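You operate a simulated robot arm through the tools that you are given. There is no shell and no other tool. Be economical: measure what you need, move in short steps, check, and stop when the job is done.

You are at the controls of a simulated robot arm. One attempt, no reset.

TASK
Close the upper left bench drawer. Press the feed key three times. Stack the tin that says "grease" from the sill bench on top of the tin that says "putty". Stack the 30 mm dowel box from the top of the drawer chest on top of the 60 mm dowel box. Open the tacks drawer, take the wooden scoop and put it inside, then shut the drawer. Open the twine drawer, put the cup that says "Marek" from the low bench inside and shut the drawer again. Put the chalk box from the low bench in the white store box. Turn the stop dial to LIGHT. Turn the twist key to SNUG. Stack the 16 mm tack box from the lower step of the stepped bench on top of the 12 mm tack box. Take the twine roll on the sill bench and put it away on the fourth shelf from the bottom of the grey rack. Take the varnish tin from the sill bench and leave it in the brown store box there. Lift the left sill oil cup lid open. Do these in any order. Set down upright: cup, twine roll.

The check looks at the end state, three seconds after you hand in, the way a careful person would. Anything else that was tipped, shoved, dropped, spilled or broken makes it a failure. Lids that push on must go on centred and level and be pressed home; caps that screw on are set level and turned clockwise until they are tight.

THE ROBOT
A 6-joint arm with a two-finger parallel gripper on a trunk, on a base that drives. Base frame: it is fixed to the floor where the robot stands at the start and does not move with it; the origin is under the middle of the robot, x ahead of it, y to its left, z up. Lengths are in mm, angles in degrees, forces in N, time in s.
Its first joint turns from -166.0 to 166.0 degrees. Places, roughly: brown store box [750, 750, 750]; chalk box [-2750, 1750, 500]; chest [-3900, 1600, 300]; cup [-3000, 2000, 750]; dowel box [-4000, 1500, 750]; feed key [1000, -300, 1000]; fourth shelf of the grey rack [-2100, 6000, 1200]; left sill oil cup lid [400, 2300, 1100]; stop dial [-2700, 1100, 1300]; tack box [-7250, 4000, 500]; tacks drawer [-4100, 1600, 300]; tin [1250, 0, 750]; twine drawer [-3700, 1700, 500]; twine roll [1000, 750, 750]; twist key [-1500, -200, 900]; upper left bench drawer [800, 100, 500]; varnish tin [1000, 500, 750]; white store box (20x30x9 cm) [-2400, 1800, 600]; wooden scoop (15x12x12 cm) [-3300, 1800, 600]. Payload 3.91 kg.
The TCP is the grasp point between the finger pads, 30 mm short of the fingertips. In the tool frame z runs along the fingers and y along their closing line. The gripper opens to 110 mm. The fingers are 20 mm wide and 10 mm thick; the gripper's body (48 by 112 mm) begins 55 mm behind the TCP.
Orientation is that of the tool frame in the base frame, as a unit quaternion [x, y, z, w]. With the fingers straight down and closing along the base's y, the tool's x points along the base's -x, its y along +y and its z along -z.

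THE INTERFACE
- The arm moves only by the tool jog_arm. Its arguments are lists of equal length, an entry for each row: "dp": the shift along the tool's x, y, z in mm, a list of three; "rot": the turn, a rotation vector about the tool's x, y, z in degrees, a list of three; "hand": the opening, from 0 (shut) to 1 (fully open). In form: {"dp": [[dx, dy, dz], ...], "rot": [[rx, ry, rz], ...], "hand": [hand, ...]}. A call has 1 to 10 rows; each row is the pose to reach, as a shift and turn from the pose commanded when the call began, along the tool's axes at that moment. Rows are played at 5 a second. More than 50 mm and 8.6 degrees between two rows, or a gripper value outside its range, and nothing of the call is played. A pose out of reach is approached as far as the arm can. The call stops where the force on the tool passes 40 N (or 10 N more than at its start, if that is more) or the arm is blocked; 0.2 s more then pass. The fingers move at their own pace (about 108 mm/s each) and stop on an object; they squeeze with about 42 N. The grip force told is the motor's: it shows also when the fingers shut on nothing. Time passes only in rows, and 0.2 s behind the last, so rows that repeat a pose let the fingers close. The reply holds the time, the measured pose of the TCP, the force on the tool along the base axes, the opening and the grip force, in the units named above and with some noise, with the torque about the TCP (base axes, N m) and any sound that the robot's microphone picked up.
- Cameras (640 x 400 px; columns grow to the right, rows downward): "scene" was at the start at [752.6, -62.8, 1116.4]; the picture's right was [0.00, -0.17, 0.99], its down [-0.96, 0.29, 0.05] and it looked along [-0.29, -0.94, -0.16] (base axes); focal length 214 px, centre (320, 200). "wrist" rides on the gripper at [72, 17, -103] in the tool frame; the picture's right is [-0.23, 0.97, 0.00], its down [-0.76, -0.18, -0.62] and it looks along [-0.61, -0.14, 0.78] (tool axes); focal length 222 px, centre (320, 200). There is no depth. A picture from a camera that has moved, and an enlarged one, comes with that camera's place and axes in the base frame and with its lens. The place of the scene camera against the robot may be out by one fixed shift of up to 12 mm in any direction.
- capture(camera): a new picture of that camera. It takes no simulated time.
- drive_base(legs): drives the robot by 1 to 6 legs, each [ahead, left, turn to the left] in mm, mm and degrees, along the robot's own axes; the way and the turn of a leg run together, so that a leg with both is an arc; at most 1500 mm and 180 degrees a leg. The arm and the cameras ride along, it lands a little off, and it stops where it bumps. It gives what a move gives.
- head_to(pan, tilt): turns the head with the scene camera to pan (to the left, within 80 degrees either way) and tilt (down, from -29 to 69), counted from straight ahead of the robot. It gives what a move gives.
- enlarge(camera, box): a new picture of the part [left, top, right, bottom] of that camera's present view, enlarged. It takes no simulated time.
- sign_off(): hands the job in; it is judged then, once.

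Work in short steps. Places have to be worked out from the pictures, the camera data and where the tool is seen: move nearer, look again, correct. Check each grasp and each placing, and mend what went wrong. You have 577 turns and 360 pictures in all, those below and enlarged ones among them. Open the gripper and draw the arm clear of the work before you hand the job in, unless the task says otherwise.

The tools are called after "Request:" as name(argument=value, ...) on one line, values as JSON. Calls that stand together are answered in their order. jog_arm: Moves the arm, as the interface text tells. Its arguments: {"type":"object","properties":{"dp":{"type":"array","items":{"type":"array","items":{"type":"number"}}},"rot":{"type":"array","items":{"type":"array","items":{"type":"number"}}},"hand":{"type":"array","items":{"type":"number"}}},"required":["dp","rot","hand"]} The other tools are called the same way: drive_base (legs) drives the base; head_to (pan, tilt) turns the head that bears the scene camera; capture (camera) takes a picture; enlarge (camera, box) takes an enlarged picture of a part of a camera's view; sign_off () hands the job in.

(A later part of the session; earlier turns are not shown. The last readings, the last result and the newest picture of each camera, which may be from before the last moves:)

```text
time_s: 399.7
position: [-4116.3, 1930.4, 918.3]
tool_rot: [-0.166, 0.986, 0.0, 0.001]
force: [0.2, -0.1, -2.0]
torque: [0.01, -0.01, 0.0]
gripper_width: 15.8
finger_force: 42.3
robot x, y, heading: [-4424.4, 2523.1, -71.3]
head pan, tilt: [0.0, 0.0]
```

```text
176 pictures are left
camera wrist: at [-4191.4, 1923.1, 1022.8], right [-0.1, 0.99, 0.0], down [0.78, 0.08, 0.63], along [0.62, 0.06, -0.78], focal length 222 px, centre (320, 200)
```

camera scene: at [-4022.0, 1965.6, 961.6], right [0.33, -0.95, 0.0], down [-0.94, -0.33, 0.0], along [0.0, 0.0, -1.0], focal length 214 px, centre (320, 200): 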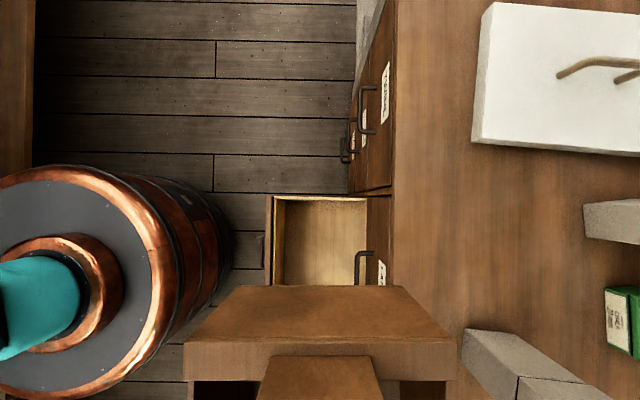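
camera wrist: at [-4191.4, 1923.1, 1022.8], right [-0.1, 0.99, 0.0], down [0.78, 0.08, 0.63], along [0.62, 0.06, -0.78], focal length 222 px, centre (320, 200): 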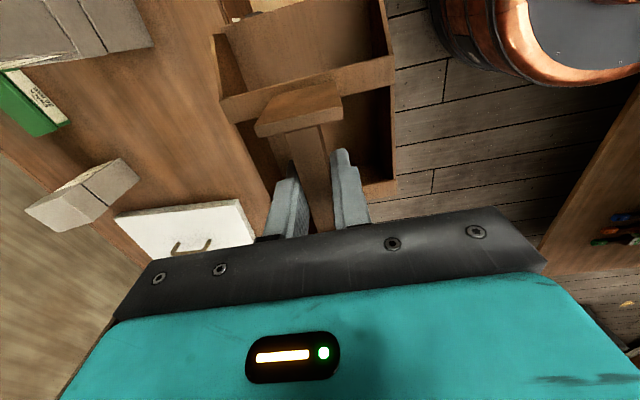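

The open drawer is seen from above. Shift over it and lower 300 mm, then check.

Request:
jog_arm(dp=[[28, 7, 0], [56, 14, 0], [83, 20, 0], [83, 20, 45], [83, 20, 90], [83, 20, 135], [83, 20, 180], [83, 20, 225], [83, 20, 270], [83, 20, 310]], rot=[[0, 0, 0], [0, 0, 0], [0, 0, 0], [0, 0, 0], [0, 0, 0], [0, 0, 0], [0, 0, 0], [0, 0, 0], [0, 0, 0], [0, 0, 0]], hand=[0, 0, 0, 0, 0, 0, 0, 0, 0, 0])

Request:
capture(camera="scene")

Request:
capture(camera="wrist")

```text
time_s: 401.9
position: [-4198.7, 1920.8, 610.6]
tool_rot: [-0.166, 0.986, -0.002, 0.002]
force: [0.2, -0.1, -2.1]
torque: [-0.02, -0.02, 0.0]
gripper_width: 15.7
finger_force: 41.9
robot x, y, heading: [-4422.5, 2520.1, -71.2]
head pan, tilt: [0.0, 0.0]
```

```text
175 pictures are left
camera scene: at [-4104.5, 1955.1, 652.7], right [0.33, -0.94, 0.0], down [-0.94, -0.33, 0.0], along [0.0, 0.0, -1.0], focal length 214 px, centre (320, 200)
```

scene: 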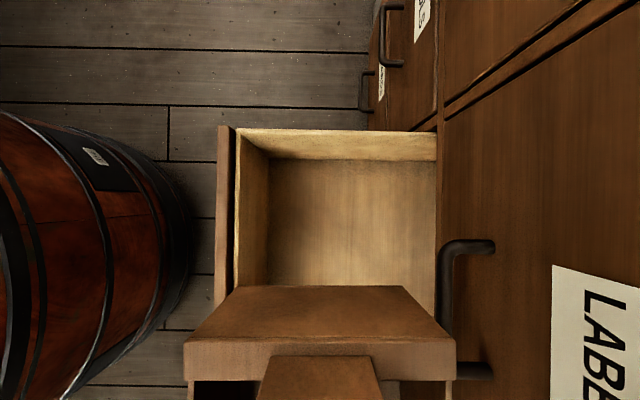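

```text
174 pictures are left
camera wrist: at [-4273.9, 1912.6, 713.9], right [-0.1, 0.99, 0.0], down [0.78, 0.08, 0.63], along [0.62, 0.06, -0.78], focal length 222 px, centre (320, 200)
```

wrist: 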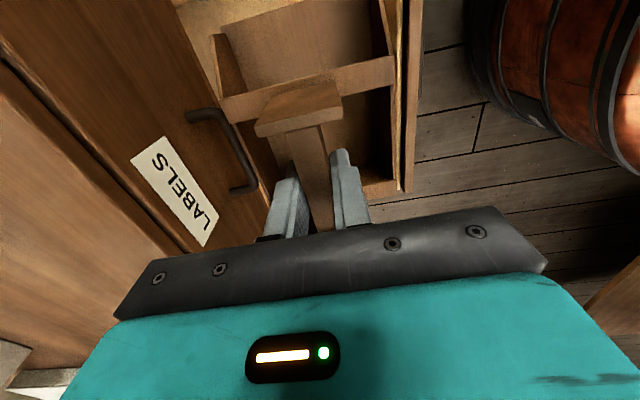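

Clearances are good all round. Lower further.

Request:
jog_arm(dp=[[0, 0, 45], [0, 0, 90], [0, 0, 135], [0, 0, 175], [0, 0, 205]], rot=[[0, 0, 0], [0, 0, 0], [0, 0, 0], [0, 0, 0], [0, 0, 0]], hand=[0, 0, 0, 0, 0])

Request:
capture(camera="wrist")

```text
time_s: 403.1
position: [-4199.6, 1921.5, 403.6]
tool_rot: [-0.166, 0.986, -0.001, 0.001]
force: [-0.3, -0.2, -2.4]
torque: [-0.01, 0.02, 0.01]
gripper_width: 15.5
finger_force: 42.1
robot x, y, heading: [-4427.0, 2523.2, -71.6]
head pan, tilt: [0.0, 0.0]
```

```text
173 pictures are left
camera wrist: at [-4274.7, 1913.7, 507.5], right [-0.1, 0.99, 0.0], down [0.78, 0.08, 0.63], along [0.62, 0.06, -0.78], focal length 222 px, centre (320, 200)
```

wrist: 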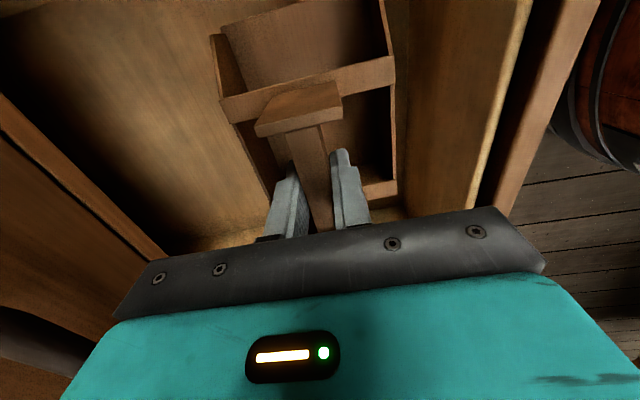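

Continue down gently.

Request:
jog_arm(dp=[[0, 0, 10], [0, 0, 20], [0, 0, 28], [0, 0, 34], [0, 0, 40], [0, 0, 45], [0, 0, 50], [0, 0, 55], [0, 0, 60], [0, 0, 65]], rot=[[0, 0, 0], [0, 0, 0], [0, 0, 0], [0, 0, 0], [0, 0, 0], [0, 0, 0], [0, 0, 0], [0, 0, 0], [0, 0, 0], [0, 0, 0]], hand=[0, 0, 0, 0, 0, 0, 0, 0, 0, 0])

```text
time_s: 405.3
position: [-4199.0, 1922.0, 338.9]
tool_rot: [-0.166, 0.986, -0.001, 0.001]
force: [0.3, 1.0, -2.9]
torque: [0.0, -0.04, -0.02]
gripper_width: 15.6
finger_force: 42.1
robot x, y, heading: [-4425.3, 2521.4, -71.2]
head pan, tilt: [0.0, 0.0]
```

Request:
jog_arm(dp=[[0, 0, 5], [0, 0, 10], [0, 0, 14], [0, 0, 18], [0, 0, 22], [0, 0, 26], [0, 0, 30], [0, 0, 34]], rot=[[0, 0, 0], [0, 0, 0], [0, 0, 0], [0, 0, 0], [0, 0, 0], [0, 0, 0], [0, 0, 0], [0, 0, 0]], hand=[0, 0, 0, 0, 0, 0, 0, 0])

Request:
capture(camera="wrist")

```text
time_s: 406.4
position: [-4197.9, 1919.1, 322.9]
tool_rot: [-0.166, 0.986, -0.003, 0.001]
force: [-0.7, -0.8, 19.2]
torque: [0.12, 0.1, 0.03]
gripper_width: 15.7
finger_force: 41.9
robot x, y, heading: [-4424.8, 2521.7, -71.7]
head pan, tilt: [0.0, 0.0]
stopped in row 5: the force on the tool passed its limit at 45 N (the readings are from after the stop); the commanded pose is now the measured one
```

```text
172 pictures are left
camera wrist: at [-4274.0, 1912.5, 426.6], right [-0.1, 0.99, -0.01], down [0.78, 0.08, 0.63], along [0.62, 0.06, -0.78], focal length 222 px, centre (320, 200)
```

wrist: 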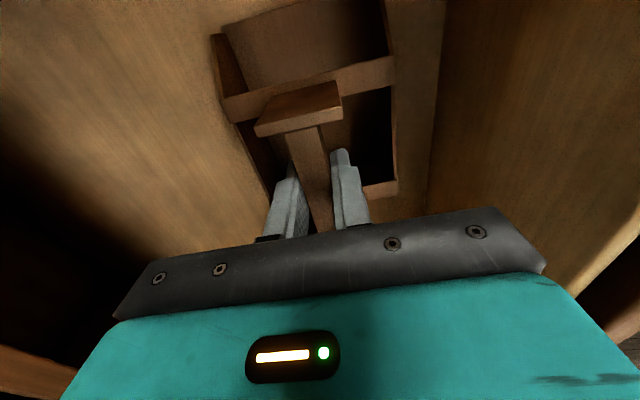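

On the drawer floor (TCP 323). Open a little and rise.

Request:
jog_arm(dp=[[0, 0, 0], [0, 0, 0], [0, 0, -20], [0, 0, -60], [0, 0, -105], [0, 0, -150], [0, 0, -195], [0, 0, -240], [0, 0, -285], [0, 0, -330]], rot=[[0, 0, 0], [0, 0, 0], [0, 0, 0], [0, 0, 0], [0, 0, 0], [0, 0, 0], [0, 0, 0], [0, 0, 0], [0, 0, 0], [0, 0, 0]], hand=[0.45, 0.45, 0.45, 0.45, 0.45, 0.45, 0.45, 0.45, 0.45, 0.45])

Request:
capture(camera="scene")

```text
time_s: 408.6
position: [-4202.6, 1921.4, 651.9]
tool_rot: [-0.165, 0.986, -0.001, 0.002]
force: [-0.2, 0.6, 0.0]
torque: [0.01, 0.04, 0.0]
gripper_width: 49.6
finger_force: 0.0
robot x, y, heading: [-4419.0, 2520.1, -71.3]
head pan, tilt: [0.0, 0.0]
```

```text
171 pictures are left
camera scene: at [-4108.4, 1956.5, 695.3], right [0.33, -0.94, 0.0], down [-0.94, -0.33, 0.0], along [0.0, 0.0, -1.0], focal length 214 px, centre (320, 200)
```

scene: 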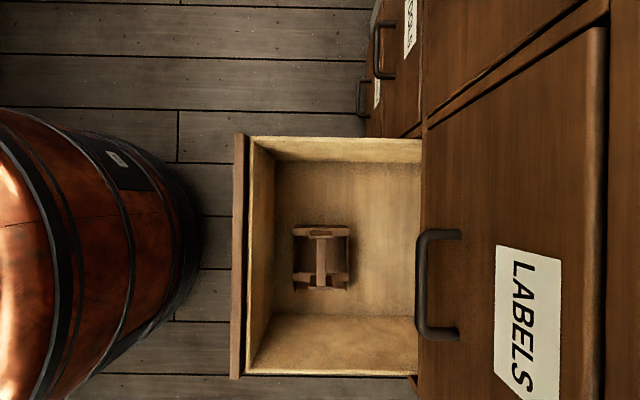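

Scoop sits inside. To shut the drawer: back up 45, turn the tool in-plane and move in front of the drawer panel.

Request:
drive_base(legs=[[-45, 0, 0]])

Request:
jog_arm(dp=[[8, 20, -3], [16, 40, -6], [25, 60, -9], [33, 80, -12], [41, 100, -12], [49, 120, -12], [57, 140, -12], [66, 160, -12], [74, 175, -12], [82, 190, -12]], rot=[[0, 0, 8.5], [0, 0, 17], [0, 0, 25.5], [0, 0, 34], [0, 0, 42.5], [0, 0, 51], [0, 0, 59.5], [0, 0, 68], [0, 0, 76.5], [0, 0, 85]], hand=[0, 0, 0, 0, 0, 0, 0, 0, 0, 0])

Request:
capture(camera="scene")

```text
time_s: 409.4
position: [-4207.5, 1943.5, 652.2]
tool_rot: [-0.172, 0.985, -0.003, 0.001]
force: [0.4, -0.1, -0.1]
torque: [-0.03, 0.09, 0.0]
gripper_width: 49.3
finger_force: 0.1
robot x, y, heading: [-4436.5, 2546.8, -70.7]
head pan, tilt: [0.0, 0.0]
```

```text
time_s: 411.6
position: [-4349.1, 2094.6, 663.7]
tool_rot: [0.539, 0.842, 0.0, 0.002]
force: [0.0, 0.4, 0.3]
torque: [0.02, 0.01, 0.0]
gripper_width: 0.1
finger_force: 37.7
robot x, y, heading: [-4435.9, 2541.0, -70.6]
head pan, tilt: [0.0, 0.0]
```

```text
170 pictures are left
camera scene: at [-4313.0, 1994.5, 706.5], right [-0.91, -0.42, 0.0], down [-0.42, 0.91, -0.01], along [0.0, 0.0, -1.0], focal length 214 px, centre (320, 200)
```

scene: 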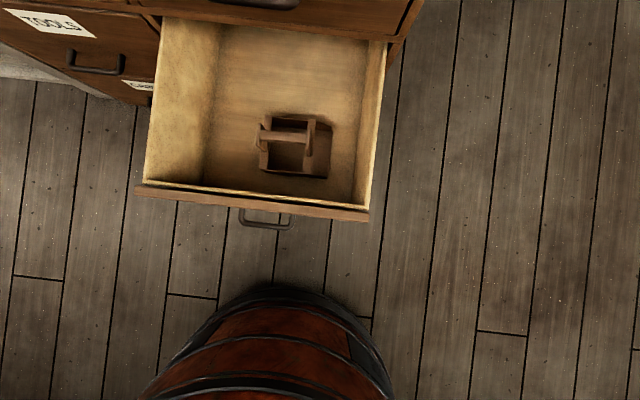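

Lower in front of the panel (right of the handle).

Request:
jog_arm(dp=[[-8, 0, 40], [-16, 0, 80], [-20, 0, 120], [-24, 0, 160], [-24, 0, 200], [-24, 0, 240], [-24, 0, 280], [-24, 0, 320], [-24, 0, 355]], rot=[[0, 0, 0], [0, 0, 0], [0, 0, 0], [0, 0, 0], [0, 0, 0], [0, 0, 0], [0, 0, 0], [0, 0, 0], [0, 0, 0]], hand=[0, 0, 0, 0, 0, 0, 0, 0, 0])

Request:
capture(camera="wrist")

```text
time_s: 413.6
position: [-4337.1, 2064.9, 327.4]
tool_rot: [0.538, 0.843, -0.006, 0.009]
force: [-3.8, -1.7, 54.6]
torque: [-3.84, -2.78, 0.06]
gripper_width: 0.0
finger_force: 37.8
robot x, y, heading: [-4438.0, 2542.5, -70.8]
head pan, tilt: [0.0, 0.0]
stopped in row 9: the force on the tool passed its limit at 186 N (the readings are from after the stop); the commanded pose is now the measured one
```

```text
169 pictures are left
camera wrist: at [-4353.6, 2141.3, 429.9], right [0.98, 0.2, 0.0], down [0.15, -0.75, 0.64], along [0.13, -0.63, -0.77], focal length 222 px, centre (320, 200)
```

wrist: 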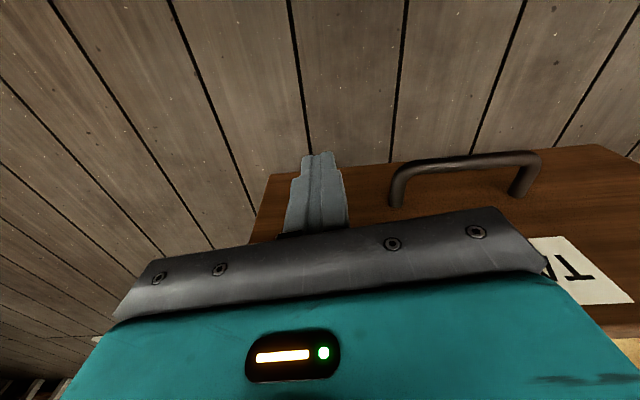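

The head pressed on the drawer's top edge. Rise and swing the head aside.

Request:
jog_arm(dp=[[0, 0, -20], [0, 0, -50]], rot=[[0, 0, 0], [0, 0, 0]], hand=[0, 0])

Request:
head_to(pan=-80, tilt=0)

Request:
capture(camera="scene")

Request:
capture(camera="wrist")

```text
time_s: 414.2
position: [-4337.4, 2068.2, 375.2]
tool_rot: [0.539, 0.843, -0.004, 0.007]
force: [-0.6, 0.2, 0.0]
torque: [-0.02, -0.03, -0.02]
gripper_width: 0.0
finger_force: 37.4
robot x, y, heading: [-4431.1, 2543.3, -70.7]
head pan, tilt: [0.0, 0.0]
```

```text
time_s: 415.7
position: [-4336.8, 2068.4, 374.6]
tool_rot: [0.537, 0.843, -0.006, 0.008]
force: [-0.5, 0.5, 0.2]
torque: [0.02, 0.0, 0.03]
gripper_width: 0.0
finger_force: 37.9
robot x, y, heading: [-4434.9, 2542.3, -70.8]
head pan, tilt: [-80.0, 0.0]
```

```text
168 pictures are left
camera scene: at [-4382.0, 1932.3, 494.8], right [-0.16, -0.06, 0.98], down [-0.42, 0.91, -0.02], along [-0.89, -0.42, -0.17], focal length 214 px, centre (320, 200)
```

scene: 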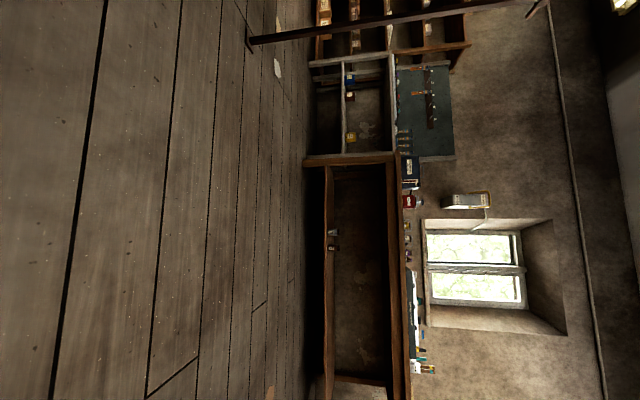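

```text
167 pictures are left
camera wrist: at [-4354.4, 2143.1, 478.6], right [0.98, 0.2, 0.0], down [0.16, -0.75, 0.64], along [0.13, -0.62, -0.77], focal length 222 px, centre (320, 200)
```

wrist: 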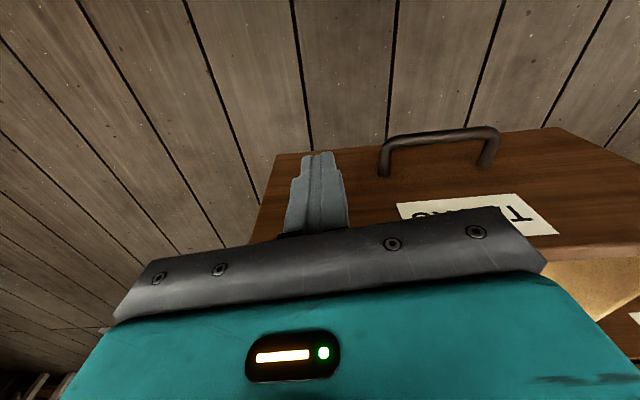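

Tilt the head fully back (tilt 69), which tucks it against the gripper.

Request:
head_to(pan=0, tilt=69)

Request:
jog_arm(dp=[[0, 0, 30], [0, 0, 60], [0, 0, 75]], rot=[[0, 0, 0], [0, 0, 0], [0, 0, 0]], hand=[0, 0, 0])

```text
time_s: 417.3
position: [-4336.9, 2068.0, 377.2]
tool_rot: [0.538, 0.843, -0.007, 0.007]
force: [-0.1, 0.4, -0.7]
torque: [0.0, -0.01, 0.03]
gripper_width: 0.0
finger_force: 37.7
robot x, y, heading: [-4431.7, 2540.9, -70.7]
head pan, tilt: [0.0, 68.8]
```

```text
time_s: 418.0
position: [-4335.4, 2065.4, 308.2]
tool_rot: [0.537, 0.843, -0.007, 0.009]
force: [2.3, -0.1, 16.6]
torque: [-1.09, 0.26, 0.08]
gripper_width: 0.0
finger_force: 37.4
robot x, y, heading: [-4436.6, 2541.6, -70.5]
head pan, tilt: [0.0, 68.8]
stopped in row 3: the force on the tool passed its limit at 63 N (the readings are from after the stop); the commanded pose is now the measured one
```

The head rides just above the panel's top; rise 6 mm and push the panel inward from here.

Request:
jog_arm(dp=[[0, 0, -7], [-25, -3, -7], [-45, -5, -7], [-65, -8, -7], [-80, -10, -7], [-95, -12, -7], [-110, -13, -7], [-125, -15, -7], [-140, -17, -7], [-155, -19, -7]], rot=[[0, 0, 0], [0, 0, 0], [0, 0, 0], [0, 0, 0], [0, 0, 0], [0, 0, 0], [0, 0, 0], [0, 0, 0], [0, 0, 0], [0, 0, 0]], hand=[0, 0, 0, 0, 0, 0, 0, 0, 0, 0])

Request:
capture(camera="wrist")

```text
time_s: 420.2
position: [-4286.2, 1916.6, 319.3]
tool_rot: [0.537, 0.843, -0.007, 0.008]
force: [1.1, -0.6, 0.5]
torque: [0.02, -0.04, -0.02]
gripper_width: 0.0
finger_force: 37.5
robot x, y, heading: [-4438.1, 2544.1, -71.1]
head pan, tilt: [0.0, 68.8]
```

```text
166 pictures are left
camera wrist: at [-4304.1, 1992.5, 421.3], right [0.98, 0.21, 0.0], down [0.16, -0.75, 0.64], along [0.13, -0.63, -0.77], focal length 222 px, centre (320, 200)
```

wrist: 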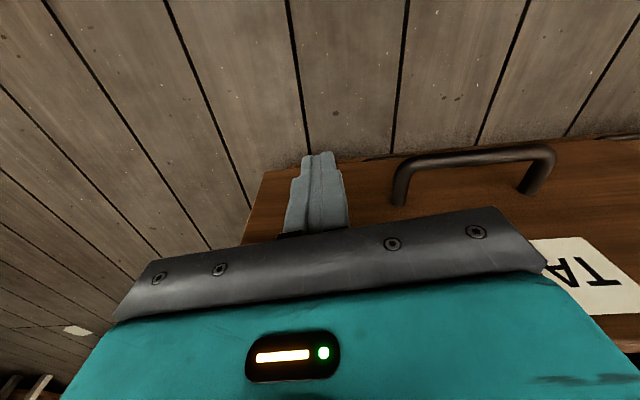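

Drawer mostly in. Retreat a little, rise and pitch the tool forward for the last part.

Request:
jog_arm(dp=[[20, 2, -20], [30, 3, -60], [30, 3, -100], [30, 3, -130], [30, 3, -130], [30, 3, -130], [30, 3, -130], [30, 3, -130], [30, 3, -130], [30, 3, -130]], rot=[[0, 0, 0], [0, 0, 0], [0, -7, 0], [0, -15, 0], [0, -23, 0], [0, -31, 0], [0, -39, 0], [0, -47, 0], [0, -54, 0], [0, -60, 0]], hand=[0, 0, 0, 0, 0, 0, 0, 0, 0, 0])

Request:
head_to(pan=0, tilt=10)

Request:
capture(camera="scene")

```text
time_s: 422.4
position: [-4299.6, 1915.9, 488.8]
tool_rot: [0.481, 0.718, -0.238, 0.443]
force: [0.3, 0.8, 0.2]
torque: [0.02, 0.0, 0.02]
gripper_width: 0.0
finger_force: 37.8
out of reach, approached as far as the arm can: row 4, 5, 6, 7, 8, 9, 10
robot x, y, heading: [-4434.1, 2538.8, -70.6]
head pan, tilt: [0.0, 68.8]
```

```text
time_s: 423.7
position: [-4298.9, 1916.1, 487.7]
tool_rot: [0.481, 0.72, -0.236, 0.442]
force: [-0.4, 0.7, -0.5]
torque: [0.03, -0.02, 0.01]
gripper_width: 0.0
finger_force: 37.9
robot x, y, heading: [-4434.4, 2541.7, -70.7]
head pan, tilt: [0.0, 10.0]
```

```text
165 pictures are left
camera scene: at [-4310.3, 1898.0, 590.7], right [-0.9, -0.43, -0.09], down [-0.22, 0.61, -0.76], along [0.38, -0.67, -0.64], focal length 214 px, centre (320, 200)
```

scene: 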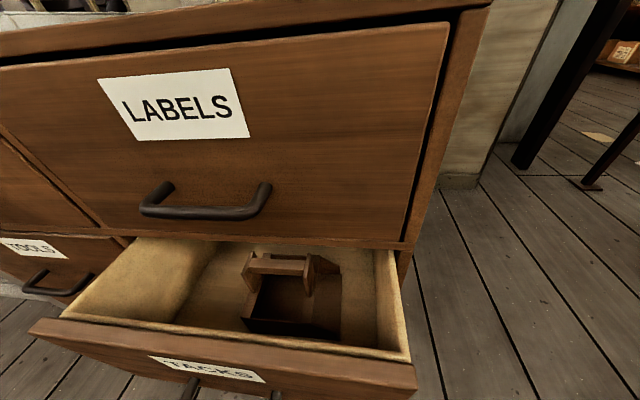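

Scoop sits fine. Lower the pitched tool in front of the panel.

Request:
jog_arm(dp=[[35, -2, 3], [68, -4, 15], [100, -7, 30], [133, -9, 50], [166, -12, 67]], rot=[[0, 0, 0], [0, 0, 0], [0, 0, 0], [0, 0, 0], [0, 0, 0]], hand=[0, 0, 0, 0, 0])

Request:
capture(camera="wrist")

```text
time_s: 424.9
position: [-4276.1, 1903.1, 336.9]
tool_rot: [0.507, 0.706, -0.2, 0.453]
force: [0.2, 0.0, -0.1]
torque: [0.01, -0.01, 0.0]
gripper_width: 0.3
finger_force: 37.5
out of reach, approached as far as the arm can: row 1, 2, 3, 4, 5
robot x, y, heading: [-4436.7, 2543.3, -70.4]
head pan, tilt: [0.0, 10.0]
```

```text
164 pictures are left
camera wrist: at [-4313.9, 2026.9, 333.8], right [0.89, 0.27, 0.36], down [-0.37, -0.02, 0.93], along [0.26, -0.96, 0.09], focal length 222 px, centre (320, 200)
```

wrist: 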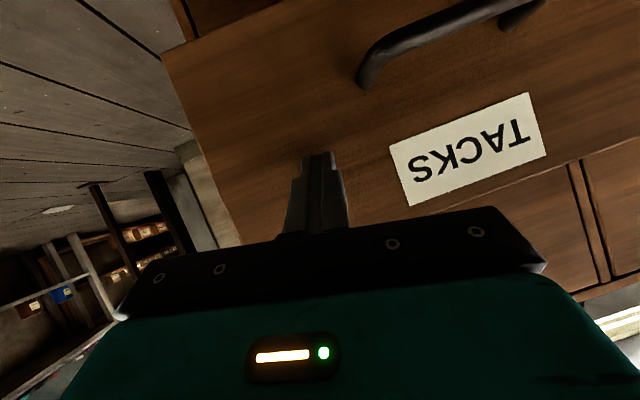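

The tip faces the TACKS panel. Push inward in small rows.

Request:
jog_arm(dp=[[-6.7, -1.9, 13.4], [-13.5, -3.7, 26.8], [-20, -5.6, 40], [-27, -7.5, 53.6], [-33.7, -9.4, 67], [-40.4, -11.2, 80.4], [-47, -13, 93.8], [-53.8, -15, 107], [-60.6, -16.8, 120.6], [-67.3, -18.7, 134]], rot=[[0, 0, 0], [0, 0, 0], [0, 0, 0], [0, 0, 0], [0, 0, 0], [0, 0, 0], [0, 0, 0], [0, 0, 0], [0, 0, 0], [0, 0, 0]], hand=[0, 0, 0, 0, 0, 0, 0, 0, 0, 0])

Request:
capture(camera="wrist")

```text
time_s: 426.7
position: [-4244.3, 1795.3, 326.4]
tool_rot: [0.508, 0.706, -0.199, 0.452]
force: [-4.4, 15.3, 12.8]
torque: [-0.24, -0.05, -0.02]
gripper_width: 0.0
finger_force: 37.5
robot x, y, heading: [-4434.1, 2541.5, -71.1]
head pan, tilt: [0.0, 10.0]
stopped in row 8: the force on the tool passed its limit at 61 N (the readings are from after the stop); the commanded pose is now the measured one
```

```text
163 pictures are left
camera wrist: at [-4280.0, 1917.2, 323.7], right [0.89, 0.27, 0.36], down [-0.37, -0.02, 0.93], along [0.26, -0.96, 0.08], focal length 222 px, centre (320, 200)
```

wrist: 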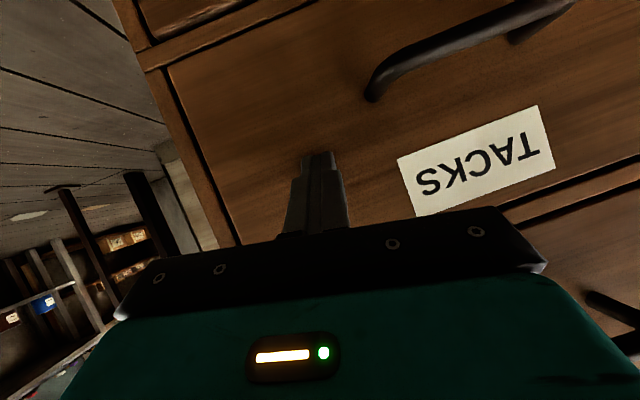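

TACKS drawer is shut. Retreat.

Request:
jog_arm(dp=[[-8, 6, -37], [-20, 14, -75], [-33, 24, -112], [-45, 32, -149], [-57, 41, -186]], rot=[[0, 0, 0], [0, 0, 0], [0, 0, 0], [0, 0, 0], [0, 0, 0]], hand=[0, 0, 0, 0, 0])

Request:
capture(camera="scene")

```text
time_s: 427.9
position: [-4283.4, 1917.9, 476.3]
tool_rot: [0.507, 0.707, -0.199, 0.451]
force: [-0.8, 0.0, -0.3]
torque: [0.01, 0.04, -0.02]
gripper_width: 0.0
finger_force: 37.3
robot x, y, heading: [-4438.4, 2543.5, -70.7]
head pan, tilt: [0.0, 10.0]
```

```text
162 pictures are left
camera scene: at [-4301.4, 1894.1, 577.8], right [-0.9, -0.41, -0.18], down [-0.15, 0.66, -0.74], along [0.42, -0.63, -0.65], focal length 214 px, centre (320, 200)
```

scene: 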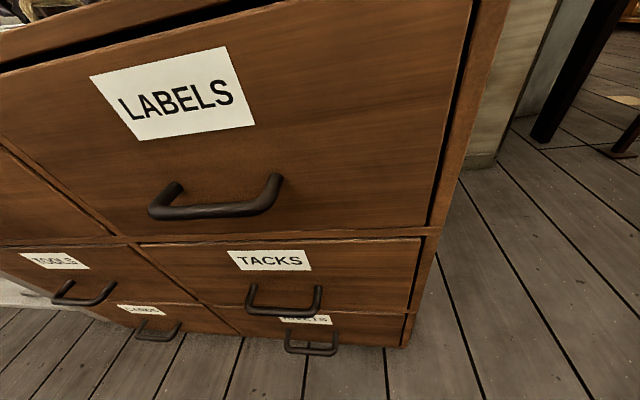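

Drawer closed cleanly. Next TWINE: drive right 440 to have free space for re-orienting the tool.

Request:
drive_base(legs=[[0, -440, 0]])

Request:
jog_arm(dp=[[-24, 0, 24], [-48, 0, 48], [-72, 0, 72], [-96, 0, 96], [-120, 0, 120], [-140, 0, 130]], rot=[[0, -4, 0], [0, -8, 0], [0, -12, 0], [0, -16, 0], [0, -20, 0], [0, -23, 0]], hand=[1, 1, 1, 1, 1, 1])

```text
time_s: 430.6
position: [-4696.0, 1770.1, 477.5]
tool_rot: [0.505, 0.709, -0.196, 0.452]
force: [-0.5, -0.2, -0.2]
torque: [0.0, 0.05, -0.01]
gripper_width: 0.0
finger_force: 37.1
robot x, y, heading: [-4852.8, 2395.3, -69.9]
head pan, tilt: [0.0, 10.0]
```

```text
time_s: 432.0
position: [-4626.9, 1600.0, 526.8]
tool_rot: [0.452, 0.607, -0.29, 0.586]
force: [-0.4, 0.5, 0.2]
torque: [0.01, -0.01, -0.01]
gripper_width: 110.1
finger_force: 0.1
robot x, y, heading: [-4853.5, 2392.2, -70.1]
head pan, tilt: [0.0, 10.0]
```

Horizontal and reachable. Roll the tool +80° so the fingers close vertically.

Request:
jog_arm(dp=[[0, 0, 0], [0, 0, 0], [0, 0, 0], [0, 0, 0], [0, 0, 0], [0, 0, 0], [0, 0, 0], [0, 0, 0], [0, 0, 0], [0, 0, 0]], rot=[[0, 0, 8], [0, 0, 16], [0, 0, 24], [0, 0, 32], [0, 0, 40], [0, 0, 48], [0, 0, 56], [0, 0, 64], [0, 0, 72], [0, 0, 80]], hand=[1, 1, 1, 1, 1, 1, 1, 1, 1, 1])

```text
time_s: 434.2
position: [-4625.0, 1600.6, 527.6]
tool_rot: [0.737, 0.173, 0.154, 0.635]
force: [0.2, 0.2, -0.5]
torque: [0.0, 0.02, 0.0]
gripper_width: 109.8
finger_force: 0.2
robot x, y, heading: [-4851.1, 2391.0, -70.1]
head pan, tilt: [0.0, 10.0]
```

Move diagonally back and left, clear of the chest front.

Request:
jog_arm(dp=[[45, -1, -8], [89, -3, -15], [134, -4, -23], [178, -6, -30], [223, -7, -38], [267, -9, -45], [312, -10, -53], [350, -14, -76], [400, -19, -107], [435, -22, -130]], rot=[[0, -1, 0], [0, -2, 0], [0, -3, 0], [0, -4, 0], [0, -5, 0], [0, -6, 0], [0, -7, 0], [0, -8, 0], [0, -9, 0], [0, -9, 0]], hand=[1, 1, 1, 1, 1, 1, 1, 1, 1, 1])

```text
refused: row 9 steps farther than a row can; nothing moved
```

Request:
jog_arm(dp=[[45, -1, -8], [89, -3, -15], [134, -4, -23], [178, -6, -30], [223, -7, -38], [267, -9, -45], [310, -11, -53], [345, -14, -74], [380, -17, -95], [415, -20, -116]], rot=[[0, -1, 0], [0, -2, 0], [0, -3, 0], [0, -4, 0], [0, -5, 0], [0, -6, 0], [0, -7, 0], [0, -8, 0], [0, -9, 0], [0, -9, 0]], hand=[1, 1, 1, 1, 1, 1, 1, 1, 1, 1])

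```text
time_s: 436.4
position: [-4552.1, 1729.8, 545.9]
tool_rot: [0.73, 0.222, 0.208, 0.612]
force: [0.4, -0.2, 0.6]
torque: [0.03, 0.0, 0.02]
gripper_width: 110.0
finger_force: 0.0
out of reach, approached as far as the arm can: row 1, 2, 3, 4, 5, 6, 7, 8, 9, 10
robot x, y, heading: [-4851.2, 2393.3, -70.5]
head pan, tilt: [0.0, 10.0]
```

This roll is blocked sideways; the opposite roll worked before. Roll back through 180° (two calls), head tucked.

Request:
head_to(pan=0, tilt=69)

Request:
jog_arm(dp=[[0, 0, 0], [0, 0, 0], [0, 0, 0], [0, 0, 0], [0, 0, 0], [0, 0, 0], [0, 0, 0], [0, 0, 0], [0, 0, 0], [0, 0, 0]], rot=[[0, 0, -8.5], [0, 0, -17], [0, 0, -25.5], [0, 0, -34], [0, 0, -42.5], [0, 0, -51], [0, 0, -59.5], [0, 0, -68], [0, 0, -76.5], [0, 0, -85]], hand=[1, 1, 1, 1, 1, 1, 1, 1, 1, 1])

Request:
jog_arm(dp=[[0, 0, 0], [0, 0, 0], [0, 0, 0], [0, 0, 0], [0, 0, 0], [0, 0, 0], [0, 0, 0], [0, 0, 0], [0, 0, 0], [0, 0, 0]], rot=[[0, 0, -8.5], [0, 0, -17], [0, 0, -25.5], [0, 0, -34], [0, 0, -42.5], [0, 0, -51], [0, 0, -59.5], [0, 0, -68], [0, 0, -76.5], [0, 0, -85]], hand=[1, 1, 1, 1, 1, 1, 1, 1, 1, 1])

```text
time_s: 437.7
position: [-4552.0, 1730.1, 546.0]
tool_rot: [0.729, 0.223, 0.208, 0.613]
force: [-0.1, 1.0, 0.0]
torque: [-0.01, 0.01, -0.02]
gripper_width: 109.9
finger_force: 0.1
robot x, y, heading: [-4854.1, 2398.0, -70.2]
head pan, tilt: [0.0, 68.8]
```

```text
time_s: 439.9
position: [-4553.3, 1723.9, 550.1]
tool_rot: [0.387, 0.657, -0.261, 0.592]
force: [0.7, -0.8, -0.1]
torque: [0.03, 0.0, 0.0]
gripper_width: 109.9
finger_force: 0.2
robot x, y, heading: [-4850.4, 2392.1, -70.1]
head pan, tilt: [0.0, 68.8]
```

```text
time_s: 442.1
position: [-4553.3, 1720.4, 554.3]
tool_rot: [0.375, 0.665, -0.269, 0.587]
force: [0.9, -0.2, 0.2]
torque: [0.01, -0.04, -0.01]
gripper_width: 110.2
finger_force: 0.0
out of reach, approached as far as the arm can: row 1, 2, 3, 4, 5, 6, 7, 8, 9, 10
robot x, y, heading: [-4852.0, 2399.1, -70.0]
head pan, tilt: [0.0, 68.8]
```

Negative roll is out of range. I'll use the positive roll with the robot straight in front and pull in two stages. Draw back first, then drive left.

Request:
jog_arm(dp=[[-9, 8, -24], [-18, 16, -48], [-26, 24, -72]], rot=[[0, 0, 0], [0, 0, 0], [0, 0, 0]], hand=[1, 1, 1])

```text
time_s: 442.9
position: [-4574.0, 1781.7, 594.2]
tool_rot: [0.375, 0.665, -0.268, 0.588]
force: [0.0, 0.0, -0.2]
torque: [0.02, -0.04, -0.06]
gripper_width: 110.3
finger_force: 0.0
out of reach, approached as far as the arm can: row 3
robot x, y, heading: [-4852.2, 2396.7, -70.4]
head pan, tilt: [0.0, 68.8]
```

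Request:
drive_base(legs=[[0, 780, 0]])

Request:
jog_arm(dp=[[0, 0, 0], [0, 0, 0], [0, 0, 0], [0, 0, 0], [0, 0, 0], [0, 0, 0], [0, 0, 0], [0, 0, 0], [0, 0, 0], [0, 0, 0]], rot=[[0, 0, 8.5], [0, 0, 17], [0, 0, 25.5], [0, 0, 34], [0, 0, 42.5], [0, 0, 51], [0, 0, 59.5], [0, 0, 68], [0, 0, 76.5], [0, 0, 85]], hand=[1, 1, 1, 1, 1, 1, 1, 1, 1, 1])

Request:
head_to(pan=0, tilt=10)

Request:
capture(camera="scene")

Request:
capture(camera="wrist")

```text
time_s: 446.2
position: [-3948.2, 2003.4, 593.4]
tool_rot: [0.33, 0.688, -0.23, 0.604]
force: [-0.4, 0.1, 0.9]
torque: [-0.01, -0.01, -0.01]
gripper_width: 110.3
finger_force: 0.1
robot x, y, heading: [-4308.1, 2572.9, -62.4]
head pan, tilt: [0.0, 68.8]
stopped in leg 1: the robot was blocked; the commanded pose is now the measured one
```

```text
time_s: 448.4
position: [-3948.1, 2003.8, 593.2]
tool_rot: [0.709, 0.285, 0.24, 0.599]
force: [-0.2, 0.3, -0.5]
torque: [-0.01, 0.01, 0.02]
gripper_width: 110.3
finger_force: 0.0
robot x, y, heading: [-4305.7, 2571.9, -62.6]
head pan, tilt: [0.0, 68.8]
```

```text
time_s: 449.7
position: [-3949.7, 2004.8, 593.8]
tool_rot: [0.708, 0.285, 0.238, 0.6]
force: [0.3, 0.2, 0.4]
torque: [0.02, 0.01, 0.0]
gripper_width: 109.9
finger_force: 0.0
robot x, y, heading: [-4308.1, 2572.5, -62.3]
head pan, tilt: [0.0, 10.0]
```

```text
161 pictures are left
camera scene: at [-4051.3, 1965.2, 602.9], right [-0.12, 0.12, -0.99], down [0.59, 0.8, 0.03], along [0.8, -0.58, -0.16], focal length 214 px, centre (320, 200)
```

scene: 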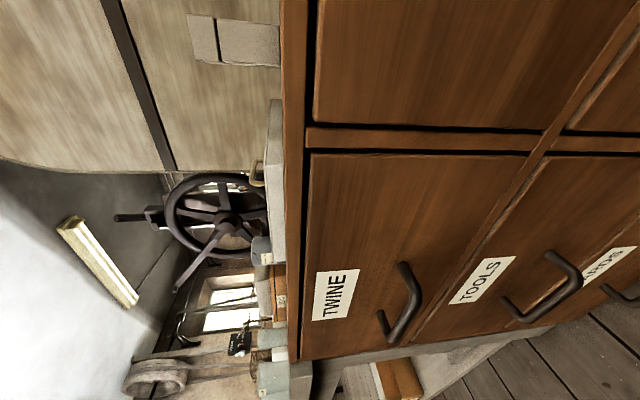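

```text
160 pictures are left
camera wrist: at [-3965.4, 2126.6, 628.3], right [-0.05, -0.27, 0.96], down [-1.0, -0.06, -0.07], along [0.08, -0.96, -0.27], focal length 222 px, centre (320, 200)
```

wrist: 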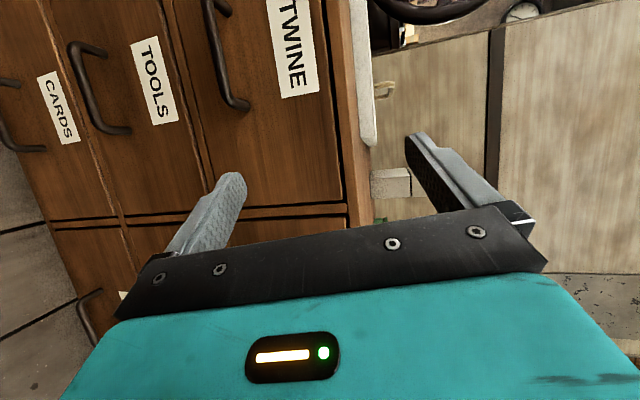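

The base turned a little against the table, but the tool is now right by the TWINE handle (≈ f −3043, z 490). Yaw 15° and lower to handle height.

Request:
jog_arm(dp=[[20, -27, 14], [40, -54, 28], [61, -80, 43], [61, -80, 43]], rot=[[0, -5, 0], [0, -10, 0], [0, -15, 0], [0, -15, 0]], hand=[1, 1, 1, 1])

Request:
capture(camera="wrist")

```text
time_s: 450.7
position: [-3991.7, 1976.0, 542.7]
tool_rot: [0.718, 0.258, 0.207, 0.612]
force: [0.9, 0.4, -0.5]
torque: [0.0, 0.02, -0.02]
gripper_width: 109.8
finger_force: 0.1
out of reach, approached as far as the arm can: row 1, 2, 3, 4
robot x, y, heading: [-4305.2, 2575.6, -62.9]
head pan, tilt: [0.0, 10.0]
```

```text
159 pictures are left
camera wrist: at [-3997.1, 2099.6, 576.3], right [-0.06, -0.26, 0.96], down [-1.0, 0.03, -0.06], along [-0.01, -0.97, -0.26], focal length 222 px, centre (320, 200)
```

wrist: 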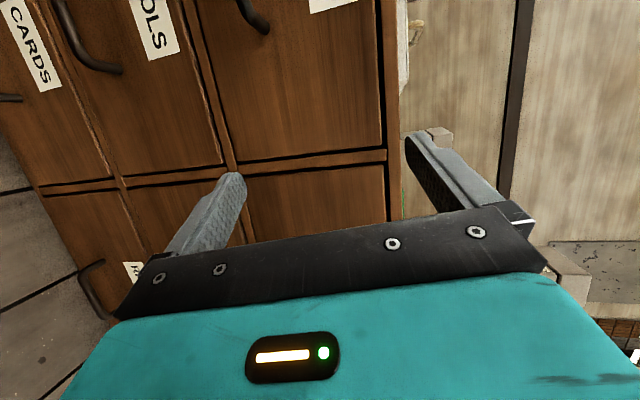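

The reachable side is the opposite: the robot should stand to the left of the handle. Turn right 9.5° to face the chest squarely.

Request:
drive_base(legs=[[0, 0, -9.5]])

```text
time_s: 451.8
position: [-4093.9, 1932.0, 542.0]
tool_rot: [0.736, 0.199, 0.157, 0.627]
force: [0.5, 0.2, 0.0]
torque: [0.01, 0.03, 0.0]
gripper_width: 109.8
finger_force: 0.0
robot x, y, heading: [-4303.7, 2575.8, -72.2]
head pan, tilt: [0.0, 10.0]
```

Swing the arm to the robot's right, yawing to face the drawers.

Request:
jog_arm(dp=[[-43, -2, -8], [-86, -4, -17], [-130, -7, -25], [-173, -9, -33], [-216, -11, -42], [-259, -13, -50], [-302, -15, -58], [-345, -18, -67], [-388, -20, -75], [-431, -22, -83]], rot=[[0, -1, 0], [0, -2, 0], [0, -3, 0], [0, -4, 0], [0, -5, 0], [0, -6, 0], [0, -7, 0], [0, -8, 0], [0, -9.5, 0], [0, -11, 0]], hand=[1, 1, 1, 1, 1, 1, 1, 1, 1, 1])

```text
time_s: 454.0
position: [-4510.7, 1795.3, 543.9]
tool_rot: [0.749, 0.137, 0.086, 0.643]
force: [-0.6, 0.2, 0.3]
torque: [0.03, 0.05, 0.0]
gripper_width: 109.8
finger_force: 0.0
robot x, y, heading: [-4306.5, 2571.4, -72.2]
head pan, tilt: [0.0, 10.0]
```

Reachable. Drive left 690 along the lane.

Request:
drive_base(legs=[[15, 680, 0]])

Request:
capture(camera="wrist")

Request:
capture(camera="scene")

```text
time_s: 457.7
position: [-3867.8, 1988.0, 544.4]
tool_rot: [0.75, 0.132, 0.081, 0.643]
force: [0.0, 0.1, 0.9]
torque: [0.01, 0.0, 0.02]
gripper_width: 110.1
finger_force: 0.1
robot x, y, heading: [-3657.5, 2763.8, -72.9]
head pan, tilt: [0.0, 10.0]
```

```text
158 pictures are left
camera wrist: at [-3828.8, 2105.6, 574.0], right [-0.13, -0.2, 0.97], down [-0.92, 0.38, -0.04], along [-0.36, -0.9, -0.23], focal length 222 px, centre (320, 200)
```

wrist: 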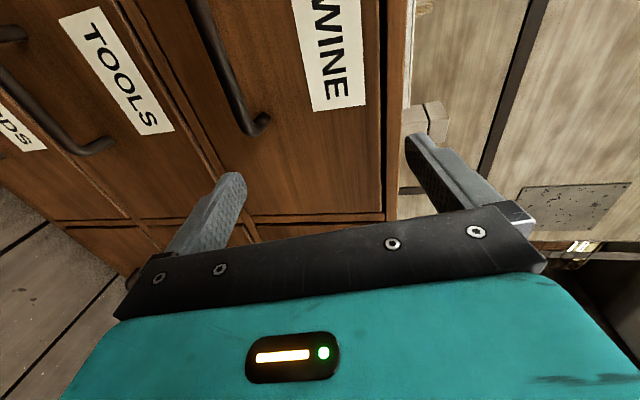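

```text
157 pictures are left
camera scene: at [-3978.0, 1993.7, 556.5], right [-0.09, 0.14, -0.99], down [0.89, 0.46, -0.02], along [0.45, -0.88, -0.16], focal length 214 px, centre (320, 200)
```

scene: 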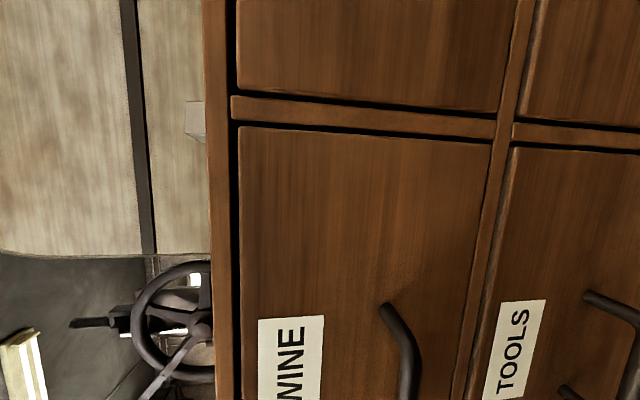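

Handle bar is a bit below and left. Lower 48 mm, shift 30 mm left.

Request:
jog_arm(dp=[[16, -23, 0], [32, -46, 0]], rot=[[0, 0, 0], [0, 0, 0]], hand=[1, 1])

Request:
capture(camera="wrist")

```text
time_s: 458.3
position: [-3840.8, 2002.7, 495.5]
tool_rot: [0.75, 0.132, 0.082, 0.643]
force: [0.2, 0.6, 0.5]
torque: [-0.01, -0.02, 0.05]
gripper_width: 110.0
finger_force: 0.2
robot x, y, heading: [-3652.2, 2764.5, -73.0]
head pan, tilt: [0.0, 10.0]
```

```text
156 pictures are left
camera wrist: at [-3801.8, 2120.6, 526.6], right [-0.13, -0.2, 0.97], down [-0.92, 0.38, -0.04], along [-0.36, -0.9, -0.23], focal length 222 px, centre (320, 200)
```

wrist: 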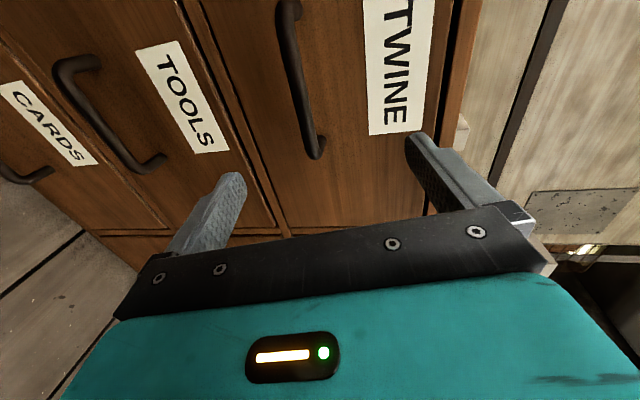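

Shift 28 mm more to the left, then advance 58 mm.

Request:
jog_arm(dp=[[28, 0, 0], [28, -1, 30], [28, -2, 60]], rot=[[0, 0, 0], [0, 0, 0], [0, 0, 0]], hand=[1, 1, 1])

Request:
capture(camera="wrist")

```text
time_s: 459.1
position: [-3798.3, 1955.4, 483.0]
tool_rot: [0.75, 0.132, 0.081, 0.643]
force: [-1.0, 1.1, -0.5]
torque: [0.0, -0.02, -0.02]
gripper_width: 110.0
finger_force: 0.0
robot x, y, heading: [-3658.3, 2765.3, -73.1]
head pan, tilt: [0.0, 10.0]
```

```text
155 pictures are left
camera wrist: at [-3759.7, 2073.0, 513.4], right [-0.13, -0.2, 0.97], down [-0.92, 0.38, -0.04], along [-0.36, -0.9, -0.23], focal length 222 px, centre (320, 200)
```

wrist: 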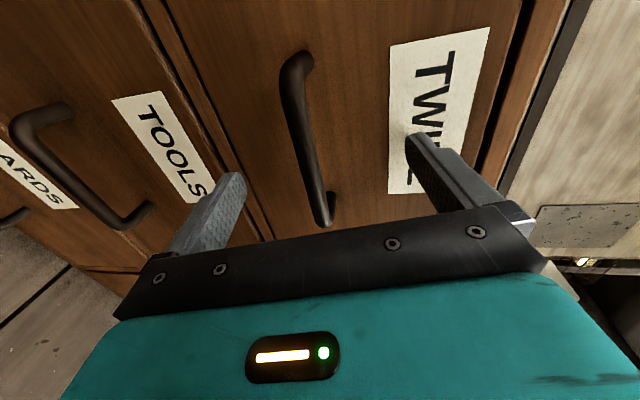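

Bar is between the fingers. Close.

Request:
jog_arm(dp=[[0, 0, 4], [0, 0, 4], [0, 0, 4], [0, 0, 4], [0, 0, 4]], rot=[[0, 0, 0], [0, 0, 0], [0, 0, 0], [0, 0, 0], [0, 0, 0]], hand=[0.6, 0, 0, 0, 0])

```text
time_s: 460.0
position: [-3798.7, 1953.3, 478.7]
tool_rot: [0.752, 0.13, 0.083, 0.64]
force: [-1.9, -0.2, -10.9]
torque: [0.38, -0.85, -0.19]
gripper_width: 12.3
finger_force: 45.0
robot x, y, heading: [-3656.1, 2765.6, -72.8]
head pan, tilt: [0.0, 10.0]
stopped in row 4: the force on the tool passed its limit at 42 N (the readings are from after the stop); the commanded pose is now the measured one
```

Gripped. Pull out along o.

Request:
jog_arm(dp=[[0, -3.2, -20], [0, -6.4, -39], [0, -9.6, -59], [-1, -12.8, -79], [-1, -16, -99], [-1, -19.2, -118], [-1, -22.4, -138], [-1, -25.6, -158], [-2, -28.8, -178], [-2, -32, -197]], rot=[[0, 0, 0], [0, 0, 0], [0, 0, 0], [0, 0, 0], [0, 0, 0], [0, 0, 0], [0, 0, 0], [0, 0, 0], [0, 0, 0], [0, 0, 0]], hand=[0, 0, 0, 0, 0, 0, 0, 0, 0, 0])

```text
time_s: 461.2
position: [-3828.4, 2045.1, 478.2]
tool_rot: [0.753, 0.13, 0.083, 0.64]
force: [-1.8, 0.5, -10.9]
torque: [0.37, -0.76, -0.63]
gripper_width: 12.4
finger_force: 44.9
robot x, y, heading: [-3656.1, 2763.5, -73.1]
head pan, tilt: [0.0, 10.0]
stopped in row 5: the force on the tool passed its limit at 42 N (the readings are from after the stop); the commanded pose is now the measured one
```

Request:
jog_arm(dp=[[0, -2.4, -15], [0, -4.8, -30], [0, -7.2, -44], [0, -9.6, -59], [-1, -12, -74], [-1, -14.4, -89], [-1, -16.8, -104]], rot=[[0, 0, 0], [0, 0, 0], [0, 0, 0], [0, 0, 0], [0, 0, 0], [0, 0, 0], [0, 0, 0]], hand=[0, 0, 0, 0, 0, 0, 0])

```text
time_s: 462.6
position: [-3855.6, 2131.5, 478.9]
tool_rot: [0.754, 0.13, 0.083, 0.639]
force: [-2.5, 0.8, -14.2]
torque: [0.43, -0.78, -0.57]
gripper_width: 12.3
finger_force: 45.3
robot x, y, heading: [-3654.0, 2766.8, -72.9]
head pan, tilt: [0.0, 10.0]
stopped in row 7: the force on the tool passed its limit at 42 N (the readings are from after the stop); the commanded pose is now the measured one
```

Request:
jog_arm(dp=[[0, -2.4, -15], [0, -4.8, -30], [0, -7.2, -44], [0, -9.6, -59]], rot=[[0, 0, 0], [0, 0, 0], [0, 0, 0], [0, 0, 0]], hand=[0, 0, 0, 0])

```text
time_s: 463.6
position: [-3873.0, 2183.0, 478.2]
tool_rot: [0.754, 0.129, 0.084, 0.638]
force: [-2.6, -0.3, -14.5]
torque: [0.42, -0.7, -0.88]
gripper_width: 12.4
finger_force: 45.4
robot x, y, heading: [-3655.4, 2765.4, -73.1]
head pan, tilt: [0.0, 10.0]
stopped in row 4: the force on the tool passed its limit at 44 N (the readings are from after the stop); the commanded pose is now the measured one
```

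Open ~240 mm. Release, back off 55 and rise.

Request:
jog_arm(dp=[[0, 0, 0], [0, 0, 0], [0, 0, 0], [0, -4, -28], [0, -9, -55], [-2, 30, -60], [-4, 70, -68], [-6, 110, -74], [-8, 150, -80], [-10, 190, -87]], rot=[[0, 0, 0], [0, 0, 0], [0, 0, 0], [0, 0, 0], [0, 0, 0], [0, 0, 0], [0, 0, 0], [0, 0, 0], [0, 0, 0], [0, 0, 0]], hand=[0.5, 0.7, 0.7, 0.7, 0.7, 0.7, 0.7, 0.7, 0.7, 0.7])

Request:
capture(camera="wrist")

```text
time_s: 465.8
position: [-3889.4, 2231.8, 681.3]
tool_rot: [0.755, 0.129, 0.084, 0.638]
force: [-0.1, -0.6, -0.6]
torque: [-0.04, 0.0, -0.01]
gripper_width: 76.8
finger_force: 0.1
robot x, y, heading: [-3655.9, 2766.0, -73.0]
head pan, tilt: [0.0, 10.0]
```

```text
154 pictures are left
camera wrist: at [-3849.7, 2349.6, 713.8], right [-0.13, -0.22, 0.97], down [-0.92, 0.38, -0.04], along [-0.36, -0.9, -0.25], focal length 222 px, centre (320, 200)
```

wrist: 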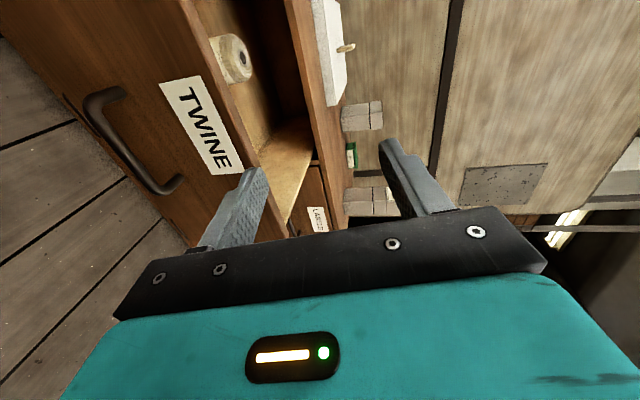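

Un-roll the tool.

Request:
jog_arm(dp=[[-12, 5, 3], [-24, 10, 6], [-36, 15, 9], [-48, 20, 12], [-60, 25, 15], [-72, 30, 18], [-84, 35, 21], [-96, 40, 24], [-108, 45, 27], [-120, 50, 30]], rot=[[0, 0, -8.2], [0, 0, -16.4], [0, 0, -24.6], [0, 0, -32.8], [0, 0, -41], [0, 0, -49.2], [0, 0, -57.4], [0, 0, -65.6], [0, 0, -73.8], [0, 0, -82]], hand=[1, 1, 1, 1, 1, 1, 1, 1, 1, 1])

```text
time_s: 468.0
position: [-3990.6, 2160.0, 729.4]
tool_rot: [0.483, 0.593, -0.356, 0.536]
force: [-0.2, 0.8, 0.5]
torque: [0.01, 0.04, 0.01]
gripper_width: 109.8
finger_force: 0.0
robot x, y, heading: [-3653.3, 2764.7, -72.7]
head pan, tilt: [0.0, 10.0]
```

Bring the arm back in front of the robot (in-plane), rising.

Request:
jog_arm(dp=[[-20, 38, 10], [-30, 80, 25], [-38, 122, 42], [-44, 164, 60], [-50, 206, 78], [-57, 248, 95], [-63, 290, 113], [-70, 332, 130], [-76, 374, 148], [-82, 416, 165]], rot=[[0, 0, 0], [0, 0, 0], [0, 0, 0], [0, 0, 0], [0, 0, 0], [0, 0, 0], [0, 0, 0], [0, 0, 0], [0, 0, 0], [0, 0, 0]], hand=[1, 1, 1, 1, 1, 1, 1, 1, 1, 1])

Request:
jog_arm(dp=[[-10, 35, 0], [-20, 70, 0], [-20, 95, 0], [-20, 95, 0], [-20, 95, 0], [-20, 95, 0], [-20, 95, 0]], rot=[[0, 5, 2], [0, 12, 4], [0, 20, 5], [0, 28, 5], [0, 36, 5], [0, 44, 5], [0, 50, 5]], hand=[1, 1, 1, 1, 1, 1, 1])

```text
time_s: 470.2
position: [-3547.7, 2103.2, 821.7]
tool_rot: [0.485, 0.593, -0.357, 0.535]
force: [1.3, 0.3, -0.7]
torque: [-0.01, -0.04, -0.02]
gripper_width: 110.1
finger_force: 0.1
robot x, y, heading: [-3655.3, 2768.8, -73.0]
head pan, tilt: [0.0, 10.0]
```

```text
time_s: 471.8
position: [-3443.4, 2128.4, 856.5]
tool_rot: [0.643, 0.71, -0.055, 0.281]
force: [-6.0, 0.6, -2.3]
torque: [-0.11, -0.26, 0.27]
gripper_width: 110.0
finger_force: 0.1
out of reach, approached as far as the arm can: row 4, 5
robot x, y, heading: [-3654.4, 2768.5, -72.8]
head pan, tilt: [0.0, 10.0]
```

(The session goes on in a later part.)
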